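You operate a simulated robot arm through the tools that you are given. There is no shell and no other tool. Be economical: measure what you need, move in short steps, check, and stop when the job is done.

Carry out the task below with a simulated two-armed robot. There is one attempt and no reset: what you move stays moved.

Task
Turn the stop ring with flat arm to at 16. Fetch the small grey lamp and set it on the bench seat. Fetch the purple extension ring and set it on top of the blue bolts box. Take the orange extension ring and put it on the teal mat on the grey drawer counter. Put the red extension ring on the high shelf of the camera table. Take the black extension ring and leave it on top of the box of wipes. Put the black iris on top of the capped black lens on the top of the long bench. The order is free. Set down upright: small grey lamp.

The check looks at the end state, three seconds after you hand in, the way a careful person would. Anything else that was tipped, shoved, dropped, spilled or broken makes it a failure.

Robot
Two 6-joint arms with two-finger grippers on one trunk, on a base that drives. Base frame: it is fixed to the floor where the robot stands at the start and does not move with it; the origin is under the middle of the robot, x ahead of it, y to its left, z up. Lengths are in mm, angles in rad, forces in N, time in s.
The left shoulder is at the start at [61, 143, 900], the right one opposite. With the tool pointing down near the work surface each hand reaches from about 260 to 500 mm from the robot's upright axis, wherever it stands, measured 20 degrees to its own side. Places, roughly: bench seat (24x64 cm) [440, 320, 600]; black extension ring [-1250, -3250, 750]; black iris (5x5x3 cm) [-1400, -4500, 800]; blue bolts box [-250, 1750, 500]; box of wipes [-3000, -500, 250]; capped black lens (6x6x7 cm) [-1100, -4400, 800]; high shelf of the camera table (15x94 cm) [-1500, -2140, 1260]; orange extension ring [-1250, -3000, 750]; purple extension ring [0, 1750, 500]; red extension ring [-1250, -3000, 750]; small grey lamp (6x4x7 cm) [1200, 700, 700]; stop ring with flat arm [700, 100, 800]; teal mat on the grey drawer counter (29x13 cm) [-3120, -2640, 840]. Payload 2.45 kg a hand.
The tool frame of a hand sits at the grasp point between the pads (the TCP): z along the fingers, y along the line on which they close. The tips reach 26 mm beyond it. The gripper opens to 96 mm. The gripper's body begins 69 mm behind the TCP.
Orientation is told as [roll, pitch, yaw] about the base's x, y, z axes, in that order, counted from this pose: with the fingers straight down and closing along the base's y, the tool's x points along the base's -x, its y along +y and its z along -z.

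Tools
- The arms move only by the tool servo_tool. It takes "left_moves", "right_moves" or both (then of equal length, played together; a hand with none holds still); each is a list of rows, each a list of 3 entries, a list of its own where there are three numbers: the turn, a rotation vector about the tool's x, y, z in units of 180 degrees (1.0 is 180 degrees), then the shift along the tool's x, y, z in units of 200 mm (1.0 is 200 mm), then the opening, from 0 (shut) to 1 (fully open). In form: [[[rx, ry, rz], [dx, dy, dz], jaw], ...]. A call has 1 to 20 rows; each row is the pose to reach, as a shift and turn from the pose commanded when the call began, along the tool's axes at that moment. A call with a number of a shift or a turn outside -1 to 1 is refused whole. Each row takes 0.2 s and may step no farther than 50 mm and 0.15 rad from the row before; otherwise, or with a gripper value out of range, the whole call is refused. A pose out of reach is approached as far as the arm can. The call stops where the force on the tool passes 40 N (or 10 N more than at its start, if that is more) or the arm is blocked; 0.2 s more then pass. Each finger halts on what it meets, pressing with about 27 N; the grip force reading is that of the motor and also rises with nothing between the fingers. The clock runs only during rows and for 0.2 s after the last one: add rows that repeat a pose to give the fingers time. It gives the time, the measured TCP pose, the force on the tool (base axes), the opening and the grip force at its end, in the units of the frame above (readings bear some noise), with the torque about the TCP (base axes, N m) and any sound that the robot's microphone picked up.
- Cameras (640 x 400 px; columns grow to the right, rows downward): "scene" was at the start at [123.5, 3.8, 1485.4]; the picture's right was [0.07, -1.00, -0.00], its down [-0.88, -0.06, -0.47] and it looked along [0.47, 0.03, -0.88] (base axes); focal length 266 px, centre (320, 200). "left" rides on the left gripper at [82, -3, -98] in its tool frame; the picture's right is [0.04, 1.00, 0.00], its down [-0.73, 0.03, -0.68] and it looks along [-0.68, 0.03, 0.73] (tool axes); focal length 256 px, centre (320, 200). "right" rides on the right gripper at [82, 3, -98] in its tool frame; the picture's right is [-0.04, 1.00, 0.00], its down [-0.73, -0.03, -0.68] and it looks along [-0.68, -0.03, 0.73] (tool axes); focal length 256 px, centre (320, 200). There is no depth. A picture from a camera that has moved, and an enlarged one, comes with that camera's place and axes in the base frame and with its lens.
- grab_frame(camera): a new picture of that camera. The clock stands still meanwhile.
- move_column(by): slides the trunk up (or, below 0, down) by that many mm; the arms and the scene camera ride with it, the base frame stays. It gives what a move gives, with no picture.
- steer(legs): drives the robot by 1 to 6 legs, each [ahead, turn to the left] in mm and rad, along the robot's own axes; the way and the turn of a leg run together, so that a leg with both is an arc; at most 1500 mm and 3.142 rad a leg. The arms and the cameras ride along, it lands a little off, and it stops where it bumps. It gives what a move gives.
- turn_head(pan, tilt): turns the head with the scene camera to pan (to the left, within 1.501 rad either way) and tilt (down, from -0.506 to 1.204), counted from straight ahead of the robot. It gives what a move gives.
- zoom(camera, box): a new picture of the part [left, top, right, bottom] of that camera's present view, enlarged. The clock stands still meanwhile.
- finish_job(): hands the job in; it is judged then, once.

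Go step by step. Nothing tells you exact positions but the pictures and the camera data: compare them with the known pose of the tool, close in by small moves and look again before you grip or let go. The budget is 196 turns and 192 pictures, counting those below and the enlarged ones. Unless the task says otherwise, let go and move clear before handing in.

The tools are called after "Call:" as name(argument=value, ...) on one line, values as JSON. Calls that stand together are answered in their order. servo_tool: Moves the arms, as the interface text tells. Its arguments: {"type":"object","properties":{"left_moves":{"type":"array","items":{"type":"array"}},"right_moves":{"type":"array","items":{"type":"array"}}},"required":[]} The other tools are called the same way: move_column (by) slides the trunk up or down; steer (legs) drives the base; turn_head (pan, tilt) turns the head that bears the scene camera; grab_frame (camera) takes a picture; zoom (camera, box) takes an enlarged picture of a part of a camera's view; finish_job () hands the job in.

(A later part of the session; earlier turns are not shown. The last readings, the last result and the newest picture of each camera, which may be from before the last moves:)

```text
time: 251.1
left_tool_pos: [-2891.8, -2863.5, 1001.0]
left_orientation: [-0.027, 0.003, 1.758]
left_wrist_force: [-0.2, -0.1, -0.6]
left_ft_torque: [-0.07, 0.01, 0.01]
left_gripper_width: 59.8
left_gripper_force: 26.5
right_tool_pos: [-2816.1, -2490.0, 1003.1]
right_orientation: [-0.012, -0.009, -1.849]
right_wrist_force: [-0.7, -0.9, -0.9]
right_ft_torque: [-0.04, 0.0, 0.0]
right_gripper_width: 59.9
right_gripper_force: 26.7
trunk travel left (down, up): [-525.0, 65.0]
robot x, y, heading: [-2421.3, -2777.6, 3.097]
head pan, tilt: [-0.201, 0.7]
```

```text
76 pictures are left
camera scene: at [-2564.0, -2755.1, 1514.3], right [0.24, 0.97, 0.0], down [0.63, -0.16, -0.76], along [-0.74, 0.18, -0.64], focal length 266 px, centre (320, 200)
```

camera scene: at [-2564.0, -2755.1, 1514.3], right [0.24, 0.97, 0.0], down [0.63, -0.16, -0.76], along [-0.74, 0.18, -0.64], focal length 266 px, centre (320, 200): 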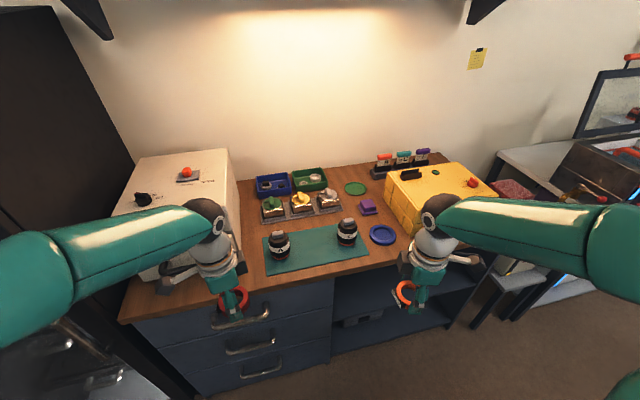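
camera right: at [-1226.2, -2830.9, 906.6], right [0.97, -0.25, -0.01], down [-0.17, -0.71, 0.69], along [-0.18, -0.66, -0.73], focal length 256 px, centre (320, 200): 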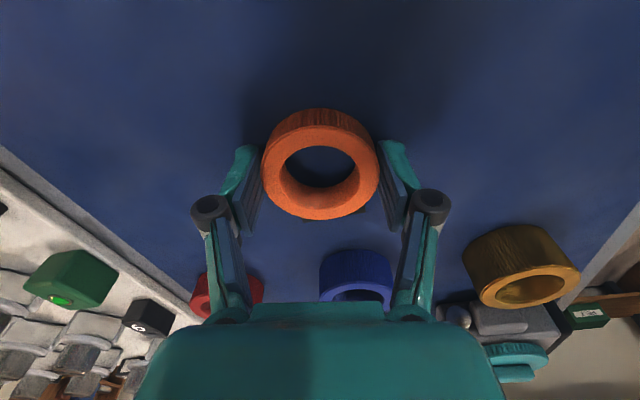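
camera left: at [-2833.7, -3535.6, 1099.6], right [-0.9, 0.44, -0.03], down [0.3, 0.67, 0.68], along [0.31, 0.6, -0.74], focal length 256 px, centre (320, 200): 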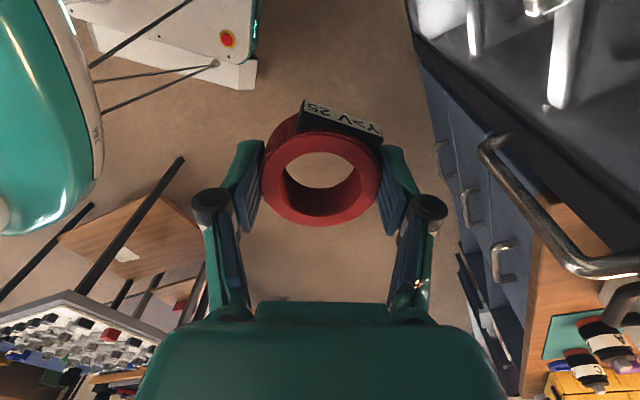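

The mat is at (-3112, -2640) with free space between two black jars. I pull the left hand back and drive ahead 220.

Call:
servo_tool(left_moves=[[[0, 0, 0], [0.03, -0.18, -0.1], 0.35], [[0, 0, 0], [0.06, -0.36, -0.2], 0.35], [[0, 0, 0], [0.1, -0.54, -0.3], 0.35], [[0, 0, 0], [0.14, -0.74, -0.35], 0.35]])

Call:
steer(legs=[[215, 0]])

Call:
grab_frame(camera="right")

Call:
grab_frame(camera="scene")

```text
time: 252.1
left_tool_pos: [-2742.6, -2863.8, 1077.2]
left_orientation: [-0.028, -0.001, 1.758]
left_wrist_force: [0.4, -0.7, -0.2]
left_ft_torque: [0.01, 0.04, 0.0]
left_gripper_width: 59.7
left_gripper_force: 27.1
right_tool_pos: [-2815.0, -2490.8, 1004.5]
right_orientation: [-0.008, -0.009, -1.849]
right_wrist_force: [0.0, 0.4, -1.4]
right_ft_torque: [-0.02, 0.03, 0.0]
right_gripper_width: 59.9
right_gripper_force: 27.3
trunk travel left (down, up): [-525.0, 65.0]
robot x, y, heading: [-2418.1, -2779.5, 3.095]
head pan, tilt: [-0.201, 0.7]
```

```text
time: 253.7
left_tool_pos: [-2959.0, -2855.2, 1076.2]
left_orientation: [-0.029, 0.002, 1.76]
left_wrist_force: [-0.1, 0.2, -1.2]
left_ft_torque: [0.01, -0.04, -0.02]
left_gripper_width: 59.9
left_gripper_force: 27.1
right_tool_pos: [-3032.2, -2483.8, 1003.0]
right_orientation: [-0.006, -0.008, -1.849]
right_wrist_force: [-0.7, 0.0, -1.7]
right_ft_torque: [0.0, -0.04, 0.0]
right_gripper_width: 59.9
right_gripper_force: 26.3
trunk travel left (down, up): [-525.0, 65.0]
robot x, y, heading: [-2633.8, -2770.9, 3.099]
head pan, tilt: [-0.201, 0.7]
```

```text
75 pictures are left
camera right: at [-3004.9, -2404.7, 1100.3], right [0.95, -0.31, -0.01], down [-0.22, -0.69, 0.69], along [-0.22, -0.65, -0.73], focal length 256 px, centre (320, 200)
```

right: 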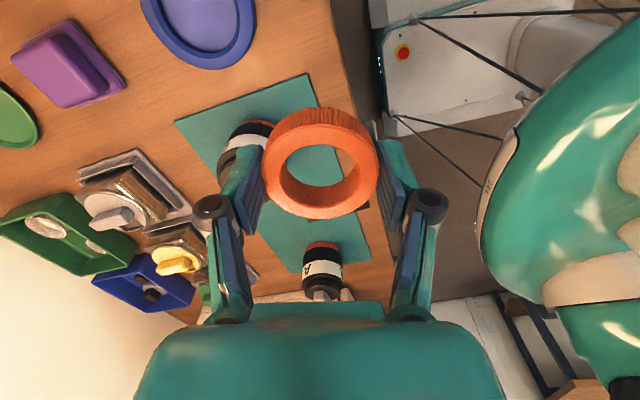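

```text
74 pictures are left
camera scene: at [-2780.2, -2747.8, 1514.1], right [0.24, 0.97, 0.0], down [0.63, -0.15, -0.76], along [-0.74, 0.18, -0.65], focal length 266 px, centre (320, 200)
```

scene: 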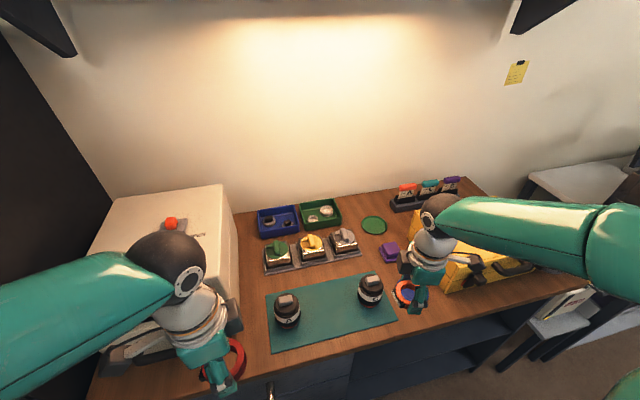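

Call:
servo_tool(right_moves=[[[0, 0, 0], [-0.2, -0.03, 0], 0.35], [[0, 0, 0], [-0.4, -0.06, 0], 0.35], [[0, 0, 0], [-0.6, -0.09, 0], 0.35], [[0, 0, 0], [-0.75, -0.12, 0.05], 0.35], [[0, 0, 0], [-0.85, -0.135, 0.2], 0.35], [[0, 0, 0], [-0.85, -0.135, 0.4], 0.35]])

Call:
grab_frame(camera="right")

Call:
zoom(camera="scene", box=[240, 200, 440, 370])

```text
time: 255.1
left_tool_pos: [-2959.8, -2855.3, 1076.6]
left_orientation: [-0.03, 0.001, 1.758]
left_wrist_force: [-0.5, 1.1, -0.7]
left_ft_torque: [0.02, -0.03, 0.01]
left_gripper_width: 59.9
left_gripper_force: 26.5
right_tool_pos: [-3104.4, -2640.5, 923.2]
right_orientation: [-0.006, -0.008, -1.85]
right_wrist_force: [0.3, 0.6, -0.7]
right_ft_torque: [0.02, -0.04, -0.01]
right_gripper_width: 59.9
right_gripper_force: 26.8
trunk travel left (down, up): [-525.0, 65.0]
robot x, y, heading: [-2633.7, -2771.6, 3.1]
head pan, tilt: [-0.201, 0.7]
```

```text
73 pictures are left
camera right: at [-3078.7, -2560.7, 1021.3], right [0.95, -0.31, -0.01], down [-0.22, -0.69, 0.69], along [-0.22, -0.65, -0.73], focal length 256 px, centre (320, 200)
```

right: 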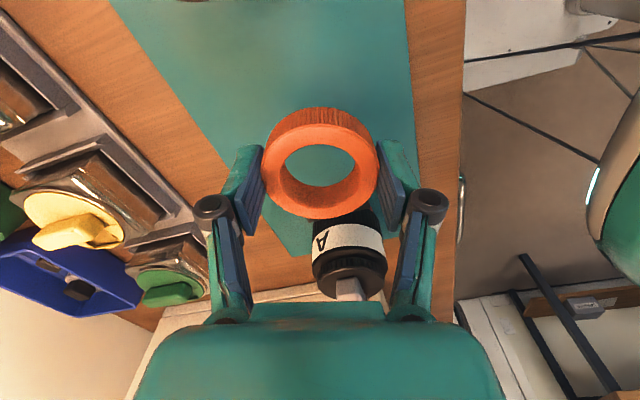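

```text
2.35 times, centred on (340, 285) of scene
camera zoom: at [-2779.3, -2747.6, 1514.2], right [0.24, 0.97, 0.0], down [0.63, -0.15, -0.76], along [-0.74, 0.18, -0.65], focal length 627 px, centre (273, 0)
```

zoom: 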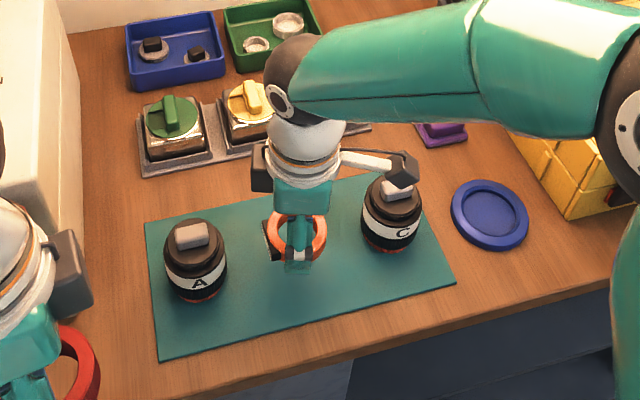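

Jar C is tall and the hand camera would come close above it, so I turn the hand so the camera faces the counter front before lowering.

Call:
servo_tool(right_moves=[[[0, 0, 0.041], [0, 0, 0], 0.35], [[0, 0, 0.082], [0, 0, 0], 0.35], [[0, 0, 0.123], [0, 0, 0], 0.35], [[0, 0, 0.164], [0, 0, 0], 0.35], [[0, 0, 0.205], [0, 0, 0], 0.35], [[0, 0, 0.246], [0, 0, 0], 0.35], [[0, 0, 0.287], [0, 0, 0.1], 0.35], [[0, 0, 0.287], [0, 0, 0.18], 0.35], [[0, 0, 0.287], [0, 0, 0.22], 0.35]])

Call:
zoom(camera="scene", box=[240, 200, 440, 370])

Call:
grab_frame(camera="right")

```text
time: 257.1
left_tool_pos: [-2960.0, -2855.3, 1076.1]
left_orientation: [-0.027, 0.001, 1.758]
left_wrist_force: [0.8, -0.5, -1.3]
left_ft_torque: [0.03, -0.02, -0.01]
left_gripper_width: 59.8
left_gripper_force: 26.9
right_tool_pos: [-3103.0, -2639.4, 880.7]
right_orientation: [0.003, -0.011, -2.753]
right_wrist_force: [0.0, -0.8, -0.9]
right_ft_torque: [0.01, -0.03, 0.02]
right_gripper_width: 59.9
right_gripper_force: 27.1
trunk travel left (down, up): [-525.0, 65.0]
robot x, y, heading: [-2633.2, -2767.5, 3.104]
head pan, tilt: [-0.201, 0.7]
```

```text
2.35 times, centred on (340, 285) of scene
camera zoom: at [-2778.7, -2747.9, 1514.2], right [0.24, 0.97, 0.0], down [0.63, -0.15, -0.76], along [-0.74, 0.18, -0.64], focal length 627 px, centre (273, 0)
```

zoom: 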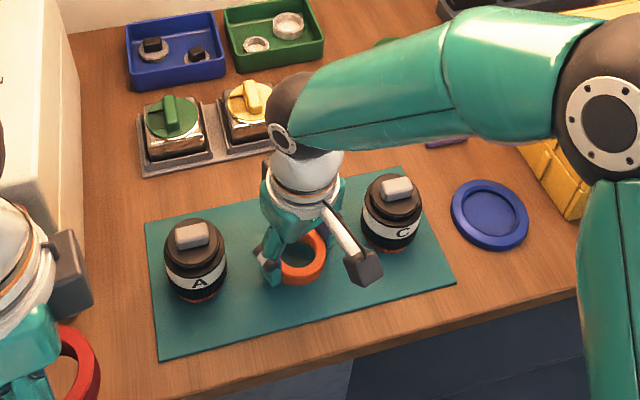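

```text
70 pictures are left
camera right: at [-3025.9, -2609.8, 978.3], right [0.34, -0.94, 0.0], down [-0.68, -0.25, 0.69], along [-0.65, -0.24, -0.73], focal length 256 px, centre (320, 200)
```

right: 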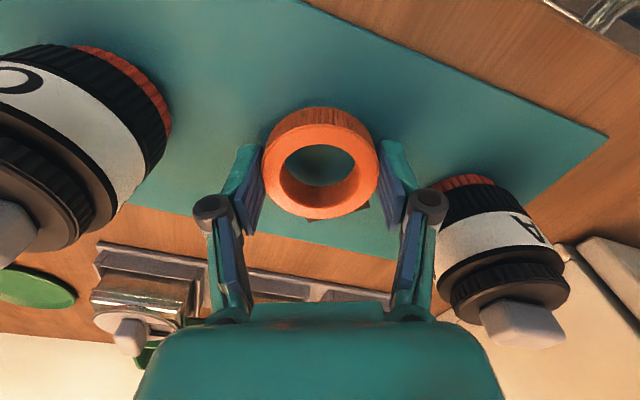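

Call:
servo_tool(right_moves=[[[0, 0, 0], [0, 0, 0.02], 0.35], [[0, 0, 0], [0, 0, 0.035], 0.35], [[0, 0, 0], [0, 0, 0.05], 0.35]])

```text
time: 257.9
left_tool_pos: [-2958.8, -2855.3, 1077.0]
left_orientation: [-0.028, 0.002, 1.758]
left_wrist_force: [-1.1, 0.1, -0.9]
left_ft_torque: [0.0, 0.01, 0.01]
left_gripper_width: 59.5
left_gripper_force: 27.0
right_tool_pos: [-3103.1, -2639.2, 871.6]
right_orientation: [0.003, -0.01, -2.751]
right_wrist_force: [0.0, 0.7, 0.2]
right_ft_torque: [-0.04, -0.03, 0.0]
right_gripper_width: 60.0
right_gripper_force: 26.7
trunk travel left (down, up): [-525.0, 65.0]
robot x, y, heading: [-2634.6, -2772.6, 3.1]
head pan, tilt: [-0.201, 0.7]
```

Call:
servo_tool(right_moves=[[[0, 0, 0], [0, 0, 0.012], 0.35], [[0, 0, 0], [0, 0, 0.024], 0.35], [[0, 0, 0], [0, 0, 0.036], 0.35]])

```text
time: 258.7
left_tool_pos: [-2956.7, -2855.8, 1079.0]
left_orientation: [-0.026, 0.003, 1.759]
left_wrist_force: [-0.3, -0.2, -1.4]
left_ft_torque: [-0.01, 0.0, -0.01]
left_gripper_width: 59.9
left_gripper_force: 26.2
right_tool_pos: [-3104.0, -2639.7, 867.2]
right_orientation: [-0.001, -0.019, -2.749]
right_wrist_force: [1.0, 3.7, 32.5]
right_ft_torque: [0.18, -0.58, 0.08]
right_gripper_width: 59.9
right_gripper_force: 27.1
trunk travel left (down, up): [-525.0, 65.0]
robot x, y, heading: [-2635.5, -2769.2, 3.102]
head pan, tilt: [-0.201, 0.7]
```

Contact (TCP 867). I ease up a bit, release and rise.

Call:
servo_tool(right_moves=[[[0, 0, 0], [0, 0, -0.018], 0.4], [[0, 0, 0], [0, 0, -0.018], 0.65], [[0, 0, 0], [0, 0, -0.018], 0.8], [[0, 0, 0], [0, 0, -0.018], 0.8], [[0, 0, 0], [0, 0, -0.2], 0.8], [[0, 0, 0], [0, 0, -0.4], 0.8], [[0, 0, 0], [0, 0, -0.6], 0.8], [[0, 0, 0], [0, 0, -0.8], 0.8]])

Call:
zoom(camera="scene", box=[240, 200, 440, 370])

Call:
grab_frame(camera="right")

```text
time: 260.5
left_tool_pos: [-2959.7, -2854.9, 1077.0]
left_orientation: [-0.027, 0.001, 1.759]
left_wrist_force: [0.4, -0.4, 0.1]
left_ft_torque: [-0.01, 0.01, -0.03]
left_gripper_width: 59.8
left_gripper_force: 26.9
right_tool_pos: [-3101.4, -2640.6, 1024.3]
right_orientation: [0.003, -0.013, -2.751]
right_wrist_force: [0.6, 0.7, 0.5]
right_ft_torque: [0.03, 0.0, -0.02]
right_gripper_width: 76.9
right_gripper_force: 0.0
trunk travel left (down, up): [-525.0, 65.0]
robot x, y, heading: [-2635.3, -2770.6, 3.102]
head pan, tilt: [-0.201, 0.7]
```

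```text
2.35 times, centred on (340, 285) of scene
camera zoom: at [-2777.8, -2748.0, 1514.3], right [0.24, 0.97, 0.0], down [0.63, -0.15, -0.76], along [-0.74, 0.18, -0.64], focal length 627 px, centre (273, 0)
```

zoom: 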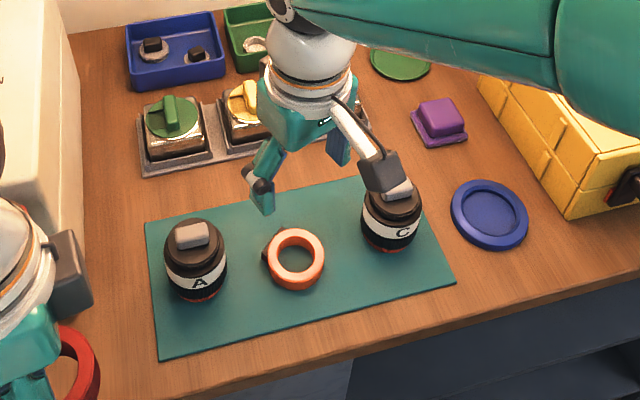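

```text
68 pictures are left
camera right: at [-3024.1, -2610.5, 1122.3], right [0.34, -0.94, 0.0], down [-0.68, -0.25, 0.69], along [-0.65, -0.24, -0.73], focal length 256 px, centre (320, 200)
```

right: 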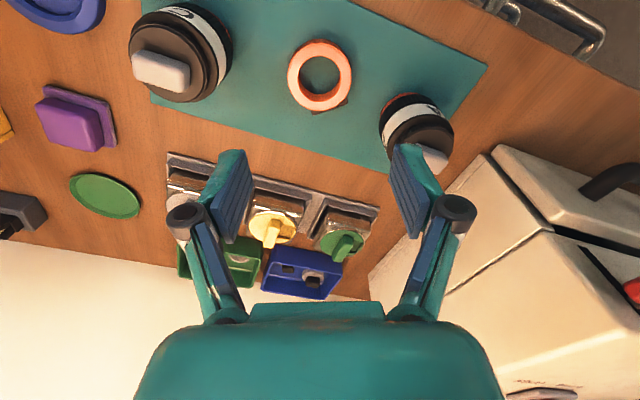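

The orange ring lies on the mat. Now I retreat and turn to reach the back of the high shelf with the red ring.

Call:
servo_tool(right_moves=[[[0, 0, 0], [0.2, 0, 0], 0.8], [[0, 0, 0], [0.4, 0, 0], 0.8], [[0, 0, 0], [0.6, 0, 0], 0.8], [[0, 0, 0], [0.75, 0, 0], 0.8]])

Call:
steer(legs=[[-290, 0], [0, -0.76]])

Call:
steer(legs=[[0, -0.76]])

Call:
turn_head(pan=-0.8, tilt=0.4)

Call:
grab_frame(camera="scene")

```text
time: 261.5
left_tool_pos: [-2957.4, -2855.0, 1077.4]
left_orientation: [-0.027, 0.001, 1.76]
left_wrist_force: [0.6, -0.6, -0.8]
left_ft_torque: [-0.03, 0.03, 0.02]
left_gripper_width: 59.8
left_gripper_force: 26.7
right_tool_pos: [-2962.4, -2583.5, 1018.9]
right_orientation: [0.002, -0.012, -2.751]
right_wrist_force: [-0.3, 0.2, -0.3]
right_ft_torque: [0.0, 0.02, -0.02]
right_gripper_width: 76.8
right_gripper_force: 0.2
trunk travel left (down, up): [-525.0, 65.0]
robot x, y, heading: [-2632.7, -2773.3, 3.102]
head pan, tilt: [-0.201, 0.7]
```

```text
time: 265.8
left_tool_pos: [-2633.0, -2618.7, 1077.1]
left_orientation: [-0.027, 0.001, 0.996]
left_wrist_force: [0.2, -0.5, -1.0]
left_ft_torque: [0.01, -0.04, 0.0]
left_gripper_width: 59.6
left_gripper_force: 27.1
right_tool_pos: [-2451.5, -2419.4, 1019.7]
right_orientation: [0.001, -0.009, 2.769]
right_wrist_force: [0.7, 0.3, 0.3]
right_ft_torque: [-0.01, -0.04, -0.01]
right_gripper_width: 76.9
right_gripper_force: 0.0
trunk travel left (down, up): [-525.0, 65.0]
robot x, y, heading: [-2356.1, -2798.3, 2.339]
head pan, tilt: [-0.201, 0.7]
```

```text
time: 268.4
left_tool_pos: [-2435.6, -2477.1, 1078.3]
left_orientation: [-0.028, 0.002, 0.24]
left_wrist_force: [-0.5, 0.7, -0.6]
left_ft_torque: [0.02, 0.02, 0.01]
left_gripper_width: 59.9
left_gripper_force: 26.4
right_tool_pos: [-2164.7, -2458.9, 1020.8]
right_orientation: [0.001, -0.01, 2.013]
right_wrist_force: [0.2, 0.5, -0.3]
right_ft_torque: [0.01, -0.01, 0.02]
right_gripper_width: 76.7
right_gripper_force: 0.0
trunk travel left (down, up): [-525.0, 65.0]
robot x, y, heading: [-2382.3, -2800.9, 1.584]
head pan, tilt: [-0.201, 0.7]
```

```text
time: 269.4
left_tool_pos: [-2435.4, -2477.4, 1078.8]
left_orientation: [-0.028, 0.002, 0.237]
left_wrist_force: [0.5, -0.6, -0.6]
left_ft_torque: [0.0, 0.0, -0.03]
left_gripper_width: 59.7
left_gripper_force: 27.2
right_tool_pos: [-2165.3, -2460.1, 1020.4]
right_orientation: [0.001, -0.011, 2.012]
right_wrist_force: [0.7, 0.3, 0.2]
right_ft_torque: [0.03, -0.04, 0.02]
right_gripper_width: 76.5
right_gripper_force: 0.0
trunk travel left (down, up): [-525.0, 65.0]
robot x, y, heading: [-2382.5, -2797.0, 1.589]
head pan, tilt: [-0.799, 0.4]
```

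```text
67 pictures are left
camera scene: at [-2318.5, -2672.1, 1541.1], right [0.71, -0.71, 0.0], down [-0.28, -0.28, -0.92], along [0.65, 0.65, -0.39], focal length 266 px, centre (320, 200)
```

scene: 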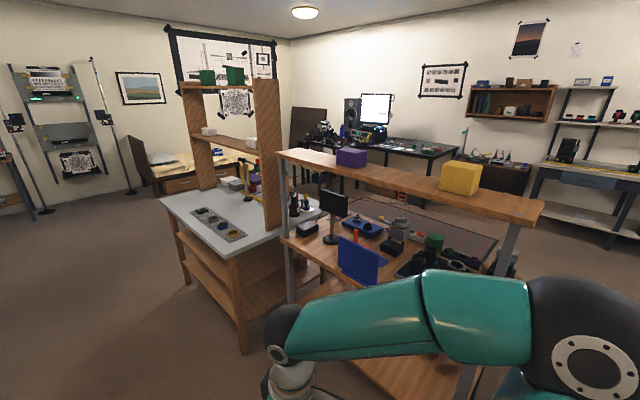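

Call:
steer(legs=[[375, 0], [0, -0.78]])

Call:
steer(legs=[[0, -0.78]])

Call:
move_column(by=65)

Call:
turn_head(pan=0.1, tilt=0.5)

Call:
grab_frame(camera="scene")

```text
time: 274.2
left_tool_pos: [-2201.8, -2155.3, 1078.4]
left_orientation: [-0.029, 0.002, -0.539]
left_wrist_force: [0.0, -0.4, -1.3]
left_ft_torque: [0.02, 0.0, 0.0]
left_gripper_width: 59.8
left_gripper_force: 27.2
right_tool_pos: [-1997.7, -2331.5, 1020.1]
right_orientation: [0.002, -0.011, 1.234]
right_wrist_force: [-0.2, -0.2, 0.1]
right_ft_torque: [0.02, 0.03, 0.04]
right_gripper_width: 77.0
right_gripper_force: 0.0
trunk travel left (down, up): [-525.0, 65.0]
robot x, y, heading: [-2407.4, -2404.9, 0.805]
head pan, tilt: [-0.799, 0.4]
```

```text
time: 276.9
left_tool_pos: [-2083.1, -2374.2, 1078.5]
left_orientation: [-0.029, 0.001, -1.329]
left_wrist_force: [-0.7, 0.4, -0.8]
left_ft_torque: [0.01, 0.01, 0.0]
left_gripper_width: 59.7
left_gripper_force: 26.9
right_tool_pos: [-2064.4, -2644.3, 1021.0]
right_orientation: [0.001, -0.01, 0.445]
right_wrist_force: [0.1, 0.0, -0.5]
right_ft_torque: [0.01, -0.03, -0.01]
right_gripper_width: 76.7
right_gripper_force: 0.0
trunk travel left (down, up): [-525.0, 65.0]
robot x, y, heading: [-2405.8, -2379.6, 0.029]
head pan, tilt: [-0.799, 0.4]
```

```text
time: 277.9
left_tool_pos: [-2083.1, -2375.1, 1143.9]
left_orientation: [-0.026, 0.001, -1.329]
left_wrist_force: [-0.1, -0.1, -0.8]
left_ft_torque: [0.04, 0.03, 0.01]
left_gripper_width: 59.9
left_gripper_force: 26.9
right_tool_pos: [-2063.1, -2644.7, 1086.6]
right_orientation: [0.0, -0.012, 0.448]
right_wrist_force: [-0.3, -0.7, -0.3]
right_ft_torque: [0.01, 0.02, 0.02]
right_gripper_width: 76.8
right_gripper_force: 0.1
trunk travel left (down, up): [-590.0, 0.0]
robot x, y, heading: [-2405.2, -2382.5, 0.023]
head pan, tilt: [-0.799, 0.4]
```

```text
time: 279.1
left_tool_pos: [-2082.6, -2373.1, 1144.6]
left_orientation: [-0.03, 0.003, -1.328]
left_wrist_force: [-0.1, -0.7, -0.3]
left_ft_torque: [-0.04, 0.02, -0.01]
left_gripper_width: 59.9
left_gripper_force: 27.3
right_tool_pos: [-2064.0, -2644.1, 1087.9]
right_orientation: [0.002, -0.012, 0.447]
right_wrist_force: [0.0, -0.9, 0.0]
right_ft_torque: [-0.01, 0.02, -0.03]
right_gripper_width: 76.6
right_gripper_force: 0.0
trunk travel left (down, up): [-590.0, 0.0]
robot x, y, heading: [-2406.0, -2383.7, 0.028]
head pan, tilt: [0.099, 0.499]
```

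```text
66 pictures are left
camera scene: at [-2255.6, -2369.7, 1597.0], right [0.12, -0.99, 0.0], down [-0.48, -0.06, -0.88], along [0.87, 0.11, -0.48], focal length 266 px, centre (320, 200)
```

scene: 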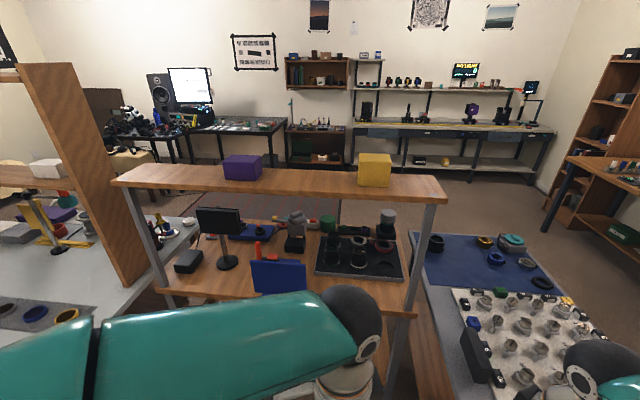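

I raise the left hand above shelf height and pull the right hand in before approaching.

Call:
servo_tool(left_moves=[[[0, 0, 0], [0, 0, -0.2], 0.35], [[0, 0, 0], [0, 0, -0.4], 0.35], [[0, 0, 0], [0, 0, -0.6], 0.35], [[0, 0, 0], [0, 0, -0.8], 0.35], [[0, 0, 0], [0, 0, -1.0], 0.35]], right_moves=[[[0, 0, 0], [0.15, 0, 0], 0.8], [[0, 0, 0], [0.3, 0, 0], 0.8], [[0, 0, 0], [0.45, 0, 0], 0.8], [[0, 0, 0], [0.5, 0, 0], 0.8], [[0, 0, 0], [0.5, 0, 0], 0.8]])

Call:
steer(legs=[[460, 0]])

Call:
grab_frame(camera="scene")

Call:
grab_frame(camera="left")

```text
time: 280.3
left_tool_pos: [-2079.3, -2373.4, 1346.3]
left_orientation: [-0.028, 0.001, -1.328]
left_wrist_force: [-0.5, 0.0, -0.5]
left_ft_torque: [0.01, 0.01, -0.01]
left_gripper_width: 59.8
left_gripper_force: 27.0
right_tool_pos: [-2154.2, -2688.1, 1086.4]
right_orientation: [0.002, -0.013, 0.446]
right_wrist_force: [0.4, -0.7, -0.4]
right_ft_torque: [0.0, 0.03, 0.02]
right_gripper_width: 76.9
right_gripper_force: 0.0
trunk travel left (down, up): [-590.0, 0.0]
robot x, y, heading: [-2406.3, -2379.4, 0.023]
head pan, tilt: [0.099, 0.499]
```

```text
time: 283.1
left_tool_pos: [-1621.3, -2365.2, 1345.6]
left_orientation: [-0.03, 0.0, -1.333]
left_wrist_force: [0.0, -0.2, -0.6]
left_ft_torque: [0.02, 0.01, 0.05]
left_gripper_width: 60.0
left_gripper_force: 27.2
right_tool_pos: [-1700.9, -2677.4, 1085.8]
right_orientation: [0.002, -0.011, 0.441]
right_wrist_force: [0.0, 0.8, -0.3]
right_ft_torque: [-0.02, 0.03, -0.02]
right_gripper_width: 76.8
right_gripper_force: 0.1
trunk travel left (down, up): [-590.0, 0.0]
robot x, y, heading: [-1949.5, -2369.0, 0.02]
head pan, tilt: [0.099, 0.499]
```

```text
65 pictures are left
camera scene: at [-1799.4, -2359.4, 1596.9], right [0.12, -0.99, 0.0], down [-0.48, -0.06, -0.88], along [0.87, 0.1, -0.48], focal length 266 px, centre (320, 200)
```

scene: 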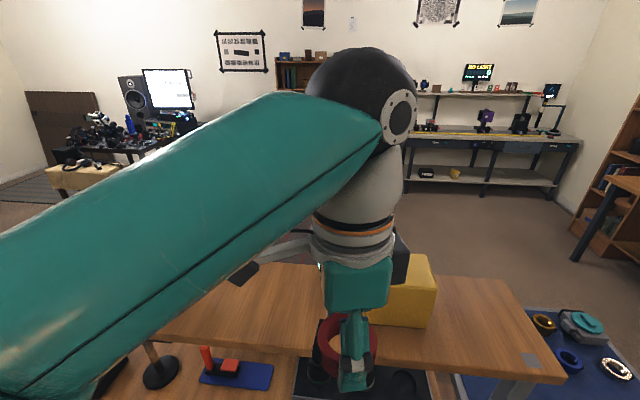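

```text
64 pictures are left
camera left: at [-1642.0, -2284.9, 1445.9], right [0.96, 0.27, -0.03], down [0.22, -0.7, 0.68], along [0.17, -0.66, -0.74], focal length 256 px, centre (320, 200)
```

left: 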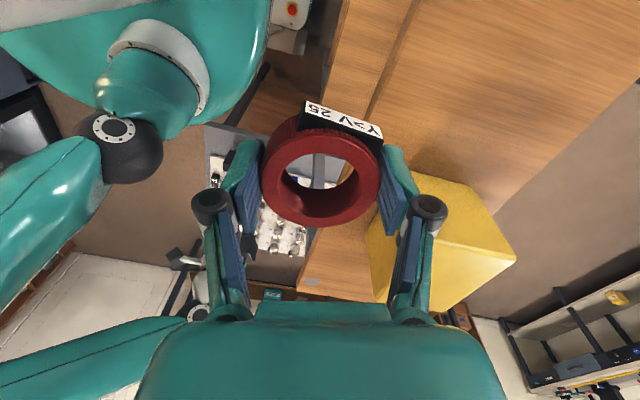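

I shift the hand away from the yellow bag first, then advance 50 more.

Call:
servo_tool(left_moves=[[[0, 0, 0], [0.15, 0, 0], 0.35], [[0, 0, 0], [0.3, 0, 0], 0.35], [[0, 0, 0], [0.45, 0, 0], 0.35], [[0, 0, 0], [0.58, 0, 0], 0.35]])

Call:
steer(legs=[[50, 0]])

Call:
servo_tool(left_moves=[[[0, 0, 0], [0, 0.15, 0.05], 0.35], [[0, 0, 0], [0, 0.3, 0.1], 0.35], [[0, 0, 0], [0, 0.4, 0.15], 0.35]])

Call:
grab_frame(camera="left")

Call:
grab_frame(camera="scene")

```text
time: 284.1
left_tool_pos: [-1651.6, -2250.8, 1346.8]
left_orientation: [-0.026, 0.002, -1.333]
left_wrist_force: [-0.3, 0.1, -0.2]
left_ft_torque: [-0.03, 0.0, 0.01]
left_gripper_width: 59.7
left_gripper_force: 26.9
right_tool_pos: [-1701.6, -2676.7, 1086.1]
right_orientation: [0.002, -0.014, 0.441]
right_wrist_force: [0.8, 0.2, 0.9]
right_ft_torque: [0.01, -0.04, -0.02]
right_gripper_width: 76.9
right_gripper_force: 0.0
trunk travel left (down, up): [-590.0, 0.0]
robot x, y, heading: [-1952.1, -2373.1, 0.018]
head pan, tilt: [0.099, 0.499]
```

```text
time: 285.0
left_tool_pos: [-1596.6, -2249.9, 1345.9]
left_orientation: [-0.033, 0.002, -1.333]
left_wrist_force: [0.9, 0.3, -1.3]
left_ft_torque: [0.01, 0.08, 0.01]
left_gripper_width: 59.5
left_gripper_force: 26.8
right_tool_pos: [-1648.8, -2676.8, 1084.1]
right_orientation: [0.003, -0.009, 0.442]
right_wrist_force: [0.8, -1.1, 0.2]
right_ft_torque: [-0.02, 0.1, 0.0]
right_gripper_width: 76.6
right_gripper_force: 0.1
trunk travel left (down, up): [-590.0, 0.0]
robot x, y, heading: [-1899.4, -2372.9, 0.018]
head pan, tilt: [0.099, 0.499]
```

```text
time: 285.8
left_tool_pos: [-1521.8, -2229.3, 1314.1]
left_orientation: [-0.028, 0.001, -1.335]
left_wrist_force: [0.6, 0.1, -1.3]
left_ft_torque: [0.02, 0.02, 0.0]
left_gripper_width: 59.9
left_gripper_force: 26.9
right_tool_pos: [-1651.8, -2676.8, 1088.4]
right_orientation: [0.001, -0.011, 0.441]
right_wrist_force: [0.3, 0.0, 0.7]
right_ft_torque: [0.0, 0.01, 0.02]
right_gripper_width: 77.1
right_gripper_force: 0.2
trunk travel left (down, up): [-590.0, 0.0]
robot x, y, heading: [-1901.1, -2372.2, 0.013]
head pan, tilt: [0.099, 0.499]
```

```text
63 pictures are left
camera left: at [-1542.2, -2150.6, 1415.4], right [0.96, 0.27, -0.03], down [0.22, -0.7, 0.68], along [0.17, -0.66, -0.74], focal length 256 px, centre (320, 200)
```

left: 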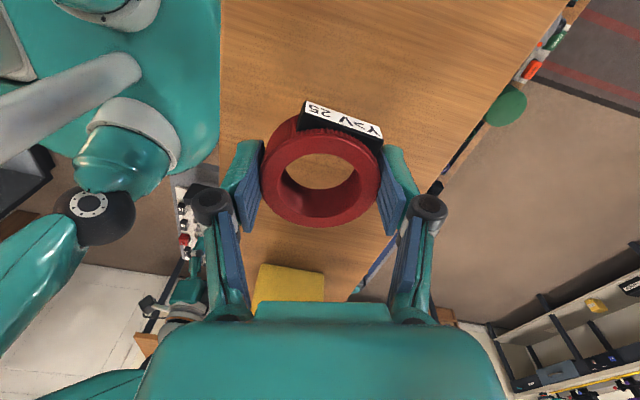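

```text
62 pictures are left
camera scene: at [-1749.9, -2358.3, 1597.1], right [0.12, -0.99, 0.0], down [-0.48, -0.06, -0.88], along [0.87, 0.1, -0.48], focal length 266 px, centre (320, 200)
```

scene: 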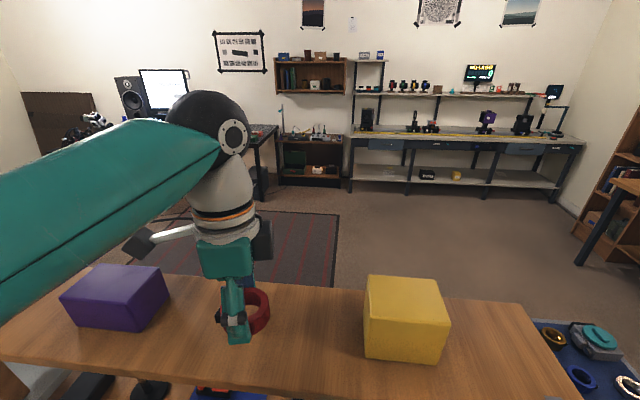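

The landing spot is mid-shelf. I lower to contact.

Call:
servo_tool(left_moves=[[[0, 0, 0], [0, 0, 0.05], 0.35], [[0, 0, 0], [0, 0, 0.08], 0.35], [[0, 0, 0], [0, 0, 0.1], 0.35], [[0, 0, 0], [0, 0, 0.115], 0.35]])

```text
time: 286.8
left_tool_pos: [-1522.0, -2230.3, 1291.8]
left_orientation: [-0.029, 0.001, -1.334]
left_wrist_force: [-0.6, -0.1, -0.1]
left_ft_torque: [-0.02, 0.04, 0.02]
left_gripper_width: 59.5
left_gripper_force: 26.8
right_tool_pos: [-1650.1, -2677.2, 1087.3]
right_orientation: [0.002, -0.011, 0.442]
right_wrist_force: [-1.1, -0.5, -0.4]
right_ft_torque: [-0.01, -0.02, 0.04]
right_gripper_width: 76.6
right_gripper_force: 0.0
trunk travel left (down, up): [-590.0, 0.0]
robot x, y, heading: [-1900.5, -2369.4, 0.02]
head pan, tilt: [0.099, 0.499]
```

Call:
servo_tool(left_moves=[[[0, 0, 0], [0, 0, 0.012], 0.35], [[0, 0, 0], [0, 0, 0.022], 0.35], [[0, 0, 0], [0, 0, 0.032], 0.35]])

```text
time: 287.6
left_tool_pos: [-1522.9, -2231.2, 1287.0]
left_orientation: [-0.027, -0.002, -1.334]
left_wrist_force: [0.0, 0.6, 6.7]
left_ft_torque: [-0.01, -0.22, 0.0]
left_gripper_width: 59.9
left_gripper_force: 26.7
right_tool_pos: [-1650.7, -2677.4, 1086.7]
right_orientation: [0.002, -0.012, 0.441]
right_wrist_force: [-1.1, 0.8, -0.4]
right_ft_torque: [-0.01, -0.02, 0.01]
right_gripper_width: 77.2
right_gripper_force: 0.0
trunk travel left (down, up): [-590.0, 0.0]
robot x, y, heading: [-1900.0, -2369.4, 0.015]
head pan, tilt: [0.099, 0.499]
```

Light contact. I release and rise.

Call:
servo_tool(left_moves=[[[0, 0, 0], [0, 0, 0], 0.5], [[0, 0, 0], [0, 0, 0], 0.75], [[0, 0, 0], [0, 0, 0], 0.85], [[0, 0, 0], [0, 0, -0.1], 0.85], [[0, 0, 0], [0, 0, -0.25], 0.85], [[0, 0, 0], [0, -0.1, -0.4], 0.85]])

Call:
grab_frame(camera="left")

```text
time: 289.0
left_tool_pos: [-1544.5, -2237.3, 1362.2]
left_orientation: [-0.025, -0.003, -1.333]
left_wrist_force: [-1.0, 0.8, -0.2]
left_ft_torque: [0.02, -0.01, -0.01]
left_gripper_width: 81.7
left_gripper_force: 0.0
left hand out of reach, approached as far as the arm can: row 6
right_tool_pos: [-1651.3, -2678.6, 1086.7]
right_orientation: [0.001, -0.012, 0.441]
right_wrist_force: [0.2, 0.1, 0.0]
right_ft_torque: [0.02, -0.02, 0.03]
right_gripper_width: 76.6
right_gripper_force: 0.1
trunk travel left (down, up): [-590.0, 0.0]
robot x, y, heading: [-1899.1, -2372.1, 0.02]
head pan, tilt: [0.099, 0.499]
```

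```text
61 pictures are left
camera left: at [-1564.1, -2158.5, 1462.6], right [0.96, 0.27, -0.02], down [0.22, -0.7, 0.68], along [0.17, -0.66, -0.73], focal length 256 px, centre (320, 200)
```

left: 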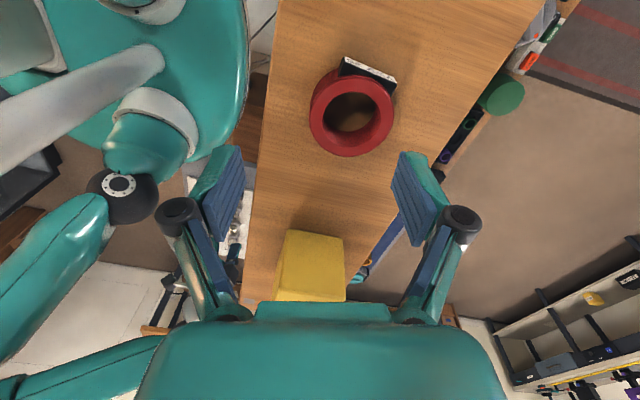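

The red ring rests on the shelf. I back out and go around to the south side of the ring table for the black ring.

Call:
steer(legs=[[-340, 0]])

Call:
move_column(by=-65)

Call:
servo_tool(left_moves=[[[0, 0, 0.04], [0, 0, 0.2], 0.85], [[0, 0, 0], [0, 0, 0.4], 0.85], [[0, 0, -0.04], [0, 0, 0.6], 0.85], [[0, 0, -0.08], [0, 0, 0.8], 0.85], [[0, 0, -0.12], [0, 0, 1.0], 0.85], [[0, 0, -0.16], [0, 0, 1.0], 0.85], [[0, 0, -0.2], [0, 0, 1.0], 0.85]])

Call:
steer(legs=[[0, -0.78]])

Call:
steer(legs=[[0, -0.8]])

Call:
grab_frame(camera="scene")

```text
time: 291.3
left_tool_pos: [-1884.4, -2244.0, 1362.3]
left_orientation: [-0.025, -0.004, -1.332]
left_wrist_force: [-0.2, 0.7, -0.8]
left_ft_torque: [-0.01, -0.06, 0.02]
left_gripper_width: 81.4
left_gripper_force: 0.1
right_tool_pos: [-1992.9, -2684.0, 1087.3]
right_orientation: [0.001, -0.015, 0.439]
right_wrist_force: [0.3, 0.6, -0.3]
right_ft_torque: [-0.01, 0.02, 0.0]
right_gripper_width: 76.5
right_gripper_force: 0.0
trunk travel left (down, up): [-590.0, 0.0]
robot x, y, heading: [-2237.0, -2374.3, 0.019]
head pan, tilt: [0.099, 0.499]
```

```text
time: 292.3
left_tool_pos: [-1883.5, -2244.3, 1297.1]
left_orientation: [-0.025, 0.0, -1.333]
left_wrist_force: [-0.2, -1.1, 0.0]
left_ft_torque: [0.0, 0.01, 0.01]
left_gripper_width: 81.5
left_gripper_force: 0.1
right_tool_pos: [-1991.5, -2683.6, 1022.6]
right_orientation: [0.0, -0.012, 0.438]
right_wrist_force: [1.0, 0.6, 0.2]
right_ft_torque: [0.0, -0.01, -0.02]
right_gripper_width: 76.9
right_gripper_force: 0.0
trunk travel left (down, up): [-525.0, 65.0]
robot x, y, heading: [-2239.0, -2374.6, 0.021]
head pan, tilt: [0.099, 0.499]
```

```text
time: 293.9
left_tool_pos: [-1887.2, -2245.3, 1097.0]
left_orientation: [-0.022, 0.013, -0.704]
left_wrist_force: [0.3, 0.3, 0.3]
left_ft_torque: [0.0, 0.0, 0.0]
left_gripper_width: 81.8
left_gripper_force: 0.3
right_tool_pos: [-1991.7, -2684.6, 1022.6]
right_orientation: [0.002, -0.01, 0.441]
right_wrist_force: [0.1, 0.1, -0.5]
right_ft_torque: [-0.02, -0.03, 0.0]
right_gripper_width: 76.8
right_gripper_force: 0.1
trunk travel left (down, up): [-525.0, 65.0]
robot x, y, heading: [-2236.8, -2376.0, 0.019]
head pan, tilt: [0.099, 0.499]
```

```text
time: 296.6
left_tool_pos: [-1895.9, -2528.9, 1098.8]
left_orientation: [-0.021, 0.013, -1.48]
left_wrist_force: [-0.4, 0.1, -0.1]
left_ft_torque: [0.0, 0.03, 0.0]
left_gripper_width: 81.5
left_gripper_force: 0.1
right_tool_pos: [-2276.8, -2770.0, 1021.2]
right_orientation: [0.002, -0.013, -0.335]
right_wrist_force: [-0.2, 0.1, 0.1]
right_ft_torque: [0.0, -0.01, -0.01]
right_gripper_width: 76.6
right_gripper_force: 0.1
trunk travel left (down, up): [-525.0, 65.0]
robot x, y, heading: [-2226.2, -2363.3, -0.76]
head pan, tilt: [0.099, 0.499]
```

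```text
time: 299.4
left_tool_pos: [-2114.5, -2716.1, 1099.1]
left_orientation: [-0.021, 0.014, -2.282]
left_wrist_force: [0.0, -0.7, 0.2]
left_ft_torque: [-0.01, 0.02, -0.01]
left_gripper_width: 81.6
left_gripper_force: 0.0
right_tool_pos: [-2552.7, -2611.0, 1023.1]
right_orientation: [0.002, -0.014, -1.137]
right_wrist_force: [-0.1, 0.5, -0.5]
right_ft_torque: [0.01, 0.0, 0.02]
right_gripper_width: 76.8
right_gripper_force: 0.0
trunk travel left (down, up): [-525.0, 65.0]
robot x, y, heading: [-2205.0, -2364.2, -1.553]
head pan, tilt: [0.099, 0.499]
```

```text
60 pictures are left
camera scene: at [-2196.9, -2514.6, 1532.0], right [-0.99, -0.12, 0.0], down [-0.06, 0.48, -0.88], along [0.1, -0.87, -0.48], focal length 266 px, centre (320, 200)
```

scene: 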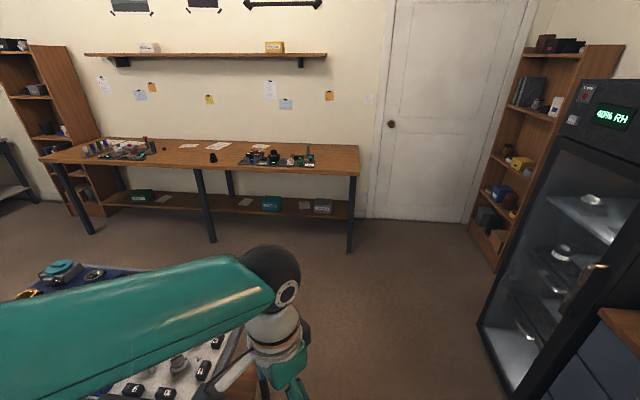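

Call:
steer(legs=[[0, -0.1], [1330, 0], [0, 0.75]])

Call:
steer(legs=[[0, 0.85]])

Call:
steer(legs=[[900, 0]])

Call:
grab_frame(camera="scene")

```text
time: 309.0
left_tool_pos: [-2033.0, -3924.1, 1099.8]
left_orientation: [-0.02, 0.013, -1.627]
left_wrist_force: [0.0, 0.2, -0.9]
left_ft_torque: [-0.01, 0.02, -0.02]
left_gripper_width: 81.8
left_gripper_force: 0.0
right_tool_pos: [-2446.2, -4106.2, 1024.5]
right_orientation: [0.001, -0.012, -0.482]
right_wrist_force: [-0.1, -1.1, 1.0]
right_ft_torque: [0.01, 0.02, 0.02]
right_gripper_width: 76.8
right_gripper_force: 0.1
trunk travel left (down, up): [-525.0, 65.0]
robot x, y, heading: [-2336.6, -3712.6, -0.899]
head pan, tilt: [0.099, 0.499]
```

```text
time: 311.9
left_tool_pos: [-1975.5, -3622.8, 1099.2]
left_orientation: [-0.021, 0.014, -0.772]
left_wrist_force: [-0.2, 0.3, 0.2]
left_ft_torque: [0.04, 0.02, -0.02]
left_gripper_width: 81.5
left_gripper_force: 0.1
right_tool_pos: [-2109.7, -4054.1, 1023.8]
right_orientation: [0.002, -0.01, 0.374]
right_wrist_force: [-0.4, 0.5, 0.1]
right_ft_torque: [0.0, 0.06, -0.02]
right_gripper_width: 77.0
right_gripper_force: 0.0
trunk travel left (down, up): [-525.0, 65.0]
robot x, y, heading: [-2332.8, -3731.2, -0.046]
head pan, tilt: [0.099, 0.499]
```

```text
time: 316.6
left_tool_pos: [-1084.1, -3662.2, 1100.0]
left_orientation: [-0.022, 0.013, -0.768]
left_wrist_force: [0.3, 0.7, 0.4]
left_ft_torque: [-0.02, 0.05, -0.03]
left_gripper_width: 81.9
left_gripper_force: 0.0
right_tool_pos: [-1215.6, -4095.0, 1024.1]
right_orientation: [0.001, -0.011, 0.376]
right_wrist_force: [0.1, -0.1, 0.0]
right_ft_torque: [-0.03, 0.01, 0.03]
right_gripper_width: 77.0
right_gripper_force: 0.1
trunk travel left (down, up): [-525.0, 65.0]
robot x, y, heading: [-1441.8, -3773.0, -0.042]
head pan, tilt: [0.099, 0.499]
```

```text
59 pictures are left
camera scene: at [-1293.1, -3771.9, 1532.0], right [0.05, -1.0, 0.0], down [-0.48, -0.03, -0.88], along [0.88, 0.05, -0.48], focal length 266 px, centre (320, 200)
```

scene: 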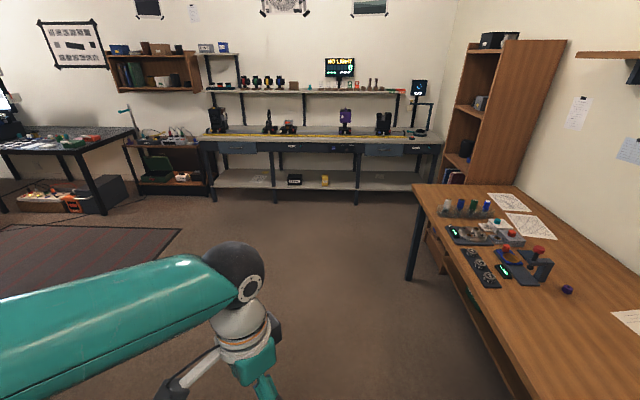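

Call:
steer(legs=[[0, 0.8]])

Call:
steer(legs=[[0, 0.8], [100, 0]])

Call:
turn_head(pan=0.0, tilt=0.9)

Call:
grab_frame(camera="scene")

```text
time: 319.4
left_tool_pos: [-1271.6, -3438.9, 1100.4]
left_orientation: [-0.02, 0.015, 0.03]
left_wrist_force: [-0.6, -0.8, 0.6]
left_ft_torque: [0.02, 0.0, 0.0]
left_gripper_width: 81.6
left_gripper_force: 0.1
right_tool_pos: [-1055.4, -3834.9, 1023.9]
right_orientation: [0.003, -0.009, 1.177]
right_wrist_force: [-0.6, 0.2, 0.2]
right_ft_torque: [-0.01, 0.01, -0.01]
right_gripper_width: 76.7
right_gripper_force: 0.1
trunk travel left (down, up): [-525.0, 65.0]
robot x, y, heading: [-1432.3, -3786.1, 0.757]
head pan, tilt: [0.099, 0.499]
```

```text
time: 322.9
left_tool_pos: [-1570.8, -3330.5, 1100.4]
left_orientation: [-0.025, 0.013, 0.833]
left_wrist_force: [-0.4, -0.3, -1.4]
left_ft_torque: [-0.04, -0.05, 0.01]
left_gripper_width: 81.6
left_gripper_force: 0.1
right_tool_pos: [-1134.8, -3447.3, 1025.1]
right_orientation: [0.002, -0.01, 1.978]
right_wrist_force: [-0.3, 0.3, 0.3]
right_ft_torque: [-0.01, -0.03, -0.03]
right_gripper_width: 77.0
right_gripper_force: 0.1
trunk travel left (down, up): [-525.0, 65.0]
robot x, y, heading: [-1417.1, -3687.2, 1.563]
head pan, tilt: [0.099, 0.499]
```

```text
time: 323.8
left_tool_pos: [-1568.9, -3330.5, 1100.3]
left_orientation: [-0.022, 0.014, 0.832]
left_wrist_force: [0.1, -0.2, 0.7]
left_ft_torque: [0.05, 0.02, 0.02]
left_gripper_width: 81.5
left_gripper_force: 0.0
right_tool_pos: [-1133.0, -3449.9, 1025.3]
right_orientation: [0.001, -0.012, 1.98]
right_wrist_force: [-0.5, -0.4, 0.2]
right_ft_torque: [-0.04, 0.0, -0.02]
right_gripper_width: 76.9
right_gripper_force: 0.0
trunk travel left (down, up): [-525.0, 65.0]
robot x, y, heading: [-1418.8, -3685.1, 1.555]
head pan, tilt: [0.0, 0.901]
```

```text
58 pictures are left
camera scene: at [-1418.1, -3551.3, 1498.2], right [1.0, -0.01, 0.0], down [-0.01, -0.78, -0.62], along [0.01, 0.62, -0.78], focal length 266 px, centre (320, 200)
```

scene: 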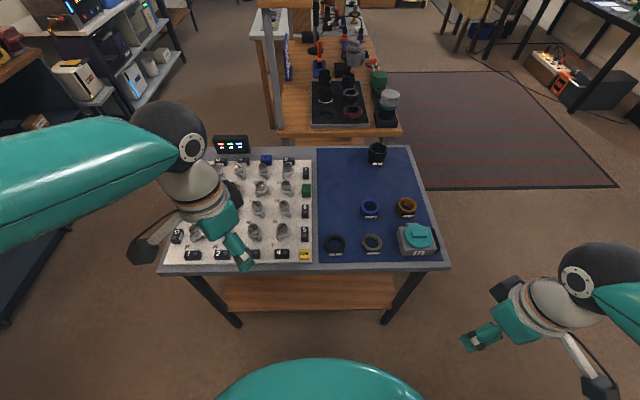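

The black ring is at about (-1367, -3166). I move ahead 80 and bring the right hand over it.

Call:
steer(legs=[[80, 0]])

Call:
servo_tool(right_moves=[[[0, 0, 0.03], [-0.15, 0.08, 0.05], 0.8], [[0, 0, 0.06], [-0.3, 0.17, 0.1], 0.8], [[0, 0, 0.1], [-0.45, 0.25, 0.15], 0.8], [[0, 0, 0.13], [-0.6, 0.33, 0.2], 0.8], [[0, 0, 0.13], [-0.75, 0.42, 0.25], 0.8], [[0, 0, 0.13], [-0.9, 0.5, 0.3], 0.8]])

Call:
grab_frame(camera="right")

```text
time: 324.9
left_tool_pos: [-1568.6, -3247.8, 1101.7]
left_orientation: [-0.022, 0.016, 0.832]
left_wrist_force: [0.5, 1.2, -0.2]
left_ft_torque: [-0.06, -0.01, -0.01]
left_gripper_width: 81.7
left_gripper_force: 0.1
right_tool_pos: [-1132.8, -3368.0, 1025.2]
right_orientation: [0.004, -0.011, 1.979]
right_wrist_force: [-0.2, 0.1, -0.8]
right_ft_torque: [-0.07, 0.0, -0.02]
right_gripper_width: 76.7
right_gripper_force: 0.0
trunk travel left (down, up): [-525.0, 65.0]
robot x, y, heading: [-1415.1, -3605.3, 1.561]
head pan, tilt: [0.0, 0.901]
```

```text
time: 326.2
left_tool_pos: [-1569.2, -3248.6, 1101.8]
left_orientation: [-0.021, 0.014, 0.833]
left_wrist_force: [0.0, 0.3, -1.2]
left_ft_torque: [-0.02, 0.01, -0.01]
left_gripper_width: 81.5
left_gripper_force: 0.0
right_tool_pos: [-1297.3, -3240.9, 967.3]
right_orientation: [0.005, -0.008, 1.571]
right_wrist_force: [-0.1, 0.5, 0.1]
right_ft_torque: [-0.02, 0.0, -0.02]
right_gripper_width: 76.8
right_gripper_force: 0.0
trunk travel left (down, up): [-525.0, 65.0]
robot x, y, heading: [-1416.5, -3604.5, 1.561]
head pan, tilt: [0.0, 0.901]
```

```text
57 pictures are left
camera right: at [-1300.1, -3323.7, 1064.8], right [-1.0, 0.04, 0.01], down [0.03, 0.73, 0.68], along [0.02, 0.68, -0.73], focal length 256 px, centre (320, 200)
```

right: 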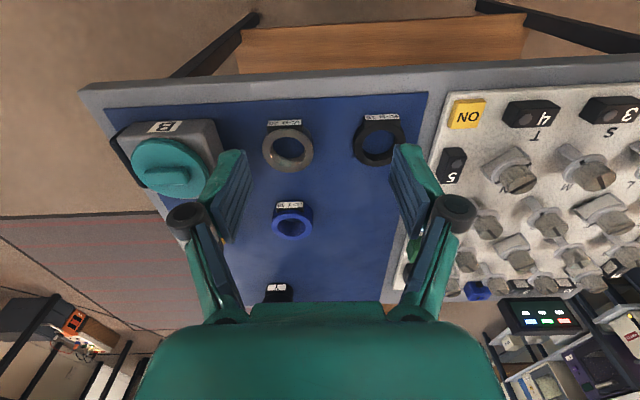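

Call:
servo_tool(right_moves=[[[0, 0, 0], [-0.15, 0.12, 0.12], 0.8], [[0, 0, 0], [-0.28, 0.24, 0.25], 0.8], [[0, 0, 0], [-0.36, 0.32, 0.38], 0.8], [[0, 0, 0], [-0.405, 0.355, 0.52], 0.8], [[0, 0, 0], [-0.405, 0.355, 0.66], 0.8]])

Call:
grab_frame(camera="right")

```text
time: 327.4
left_tool_pos: [-1568.7, -3248.6, 1101.2]
left_orientation: [-0.022, 0.014, 0.833]
left_wrist_force: [0.1, -0.5, -0.2]
left_ft_torque: [0.01, 0.03, 0.01]
left_gripper_width: 81.6
left_gripper_force: 0.0
right_tool_pos: [-1367.2, -3160.2, 836.4]
right_orientation: [0.007, -0.01, 1.57]
right_wrist_force: [-0.3, -0.1, -0.3]
right_ft_torque: [0.0, 0.04, -0.02]
right_gripper_width: 77.0
right_gripper_force: 0.0
trunk travel left (down, up): [-525.0, 65.0]
robot x, y, heading: [-1417.4, -3603.6, 1.557]
head pan, tilt: [0.0, 0.901]
```

```text
56 pictures are left
camera right: at [-1370.7, -3241.7, 935.0], right [-1.0, 0.04, 0.01], down [0.03, 0.73, 0.69], along [0.02, 0.69, -0.73], focal length 256 px, centre (320, 200)
```

right: 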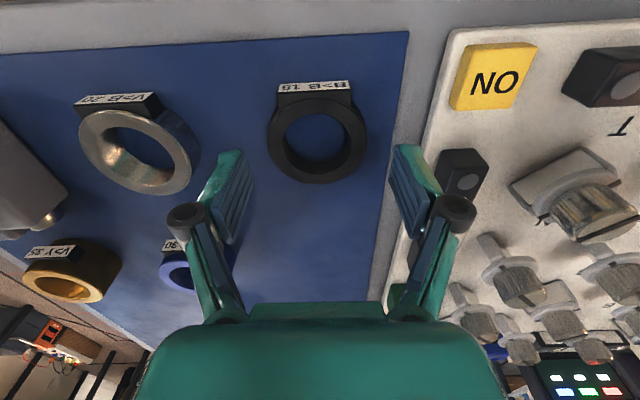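

Call:
servo_tool(right_moves=[[[0, 0, 0], [0, -0.008, 0.08], 0.8], [[0, 0, 0], [0, -0.008, 0.14], 0.8], [[0, 0, 0], [0, -0.008, 0.17], 0.75], [[0, 0, 0], [0, -0.008, 0.17], 0.55], [[0, 0, 0], [0, -0.008, 0.17], 0.35], [[0, 0, 0], [0, -0.008, 0.17], 0.35]])

Call:
grab_frame(camera="right")

```text
time: 328.9
left_tool_pos: [-1567.2, -3251.8, 1102.7]
left_orientation: [-0.019, 0.012, 0.831]
left_wrist_force: [0.4, -0.7, -0.1]
left_ft_torque: [0.01, -0.01, 0.0]
left_gripper_width: 81.8
left_gripper_force: 0.1
right_tool_pos: [-1364.0, -3160.3, 804.8]
right_orientation: [0.004, -0.012, 1.569]
right_wrist_force: [16.6, 1.2, 29.3]
right_ft_torque: [-0.34, -1.37, 0.26]
right_gripper_width: 62.9
right_gripper_force: 26.8
trunk travel left (down, up): [-525.0, 65.0]
robot x, y, heading: [-1414.4, -3601.6, 1.561]
head pan, tilt: [0.0, 0.901]
```

```text
55 pictures are left
camera right: at [-1367.3, -3242.5, 902.8], right [-1.0, 0.04, 0.01], down [0.03, 0.73, 0.69], along [0.02, 0.69, -0.73], focal length 256 px, centre (320, 200)
```

right: 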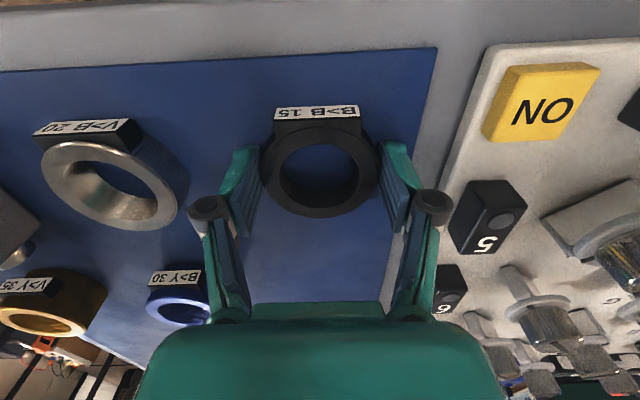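

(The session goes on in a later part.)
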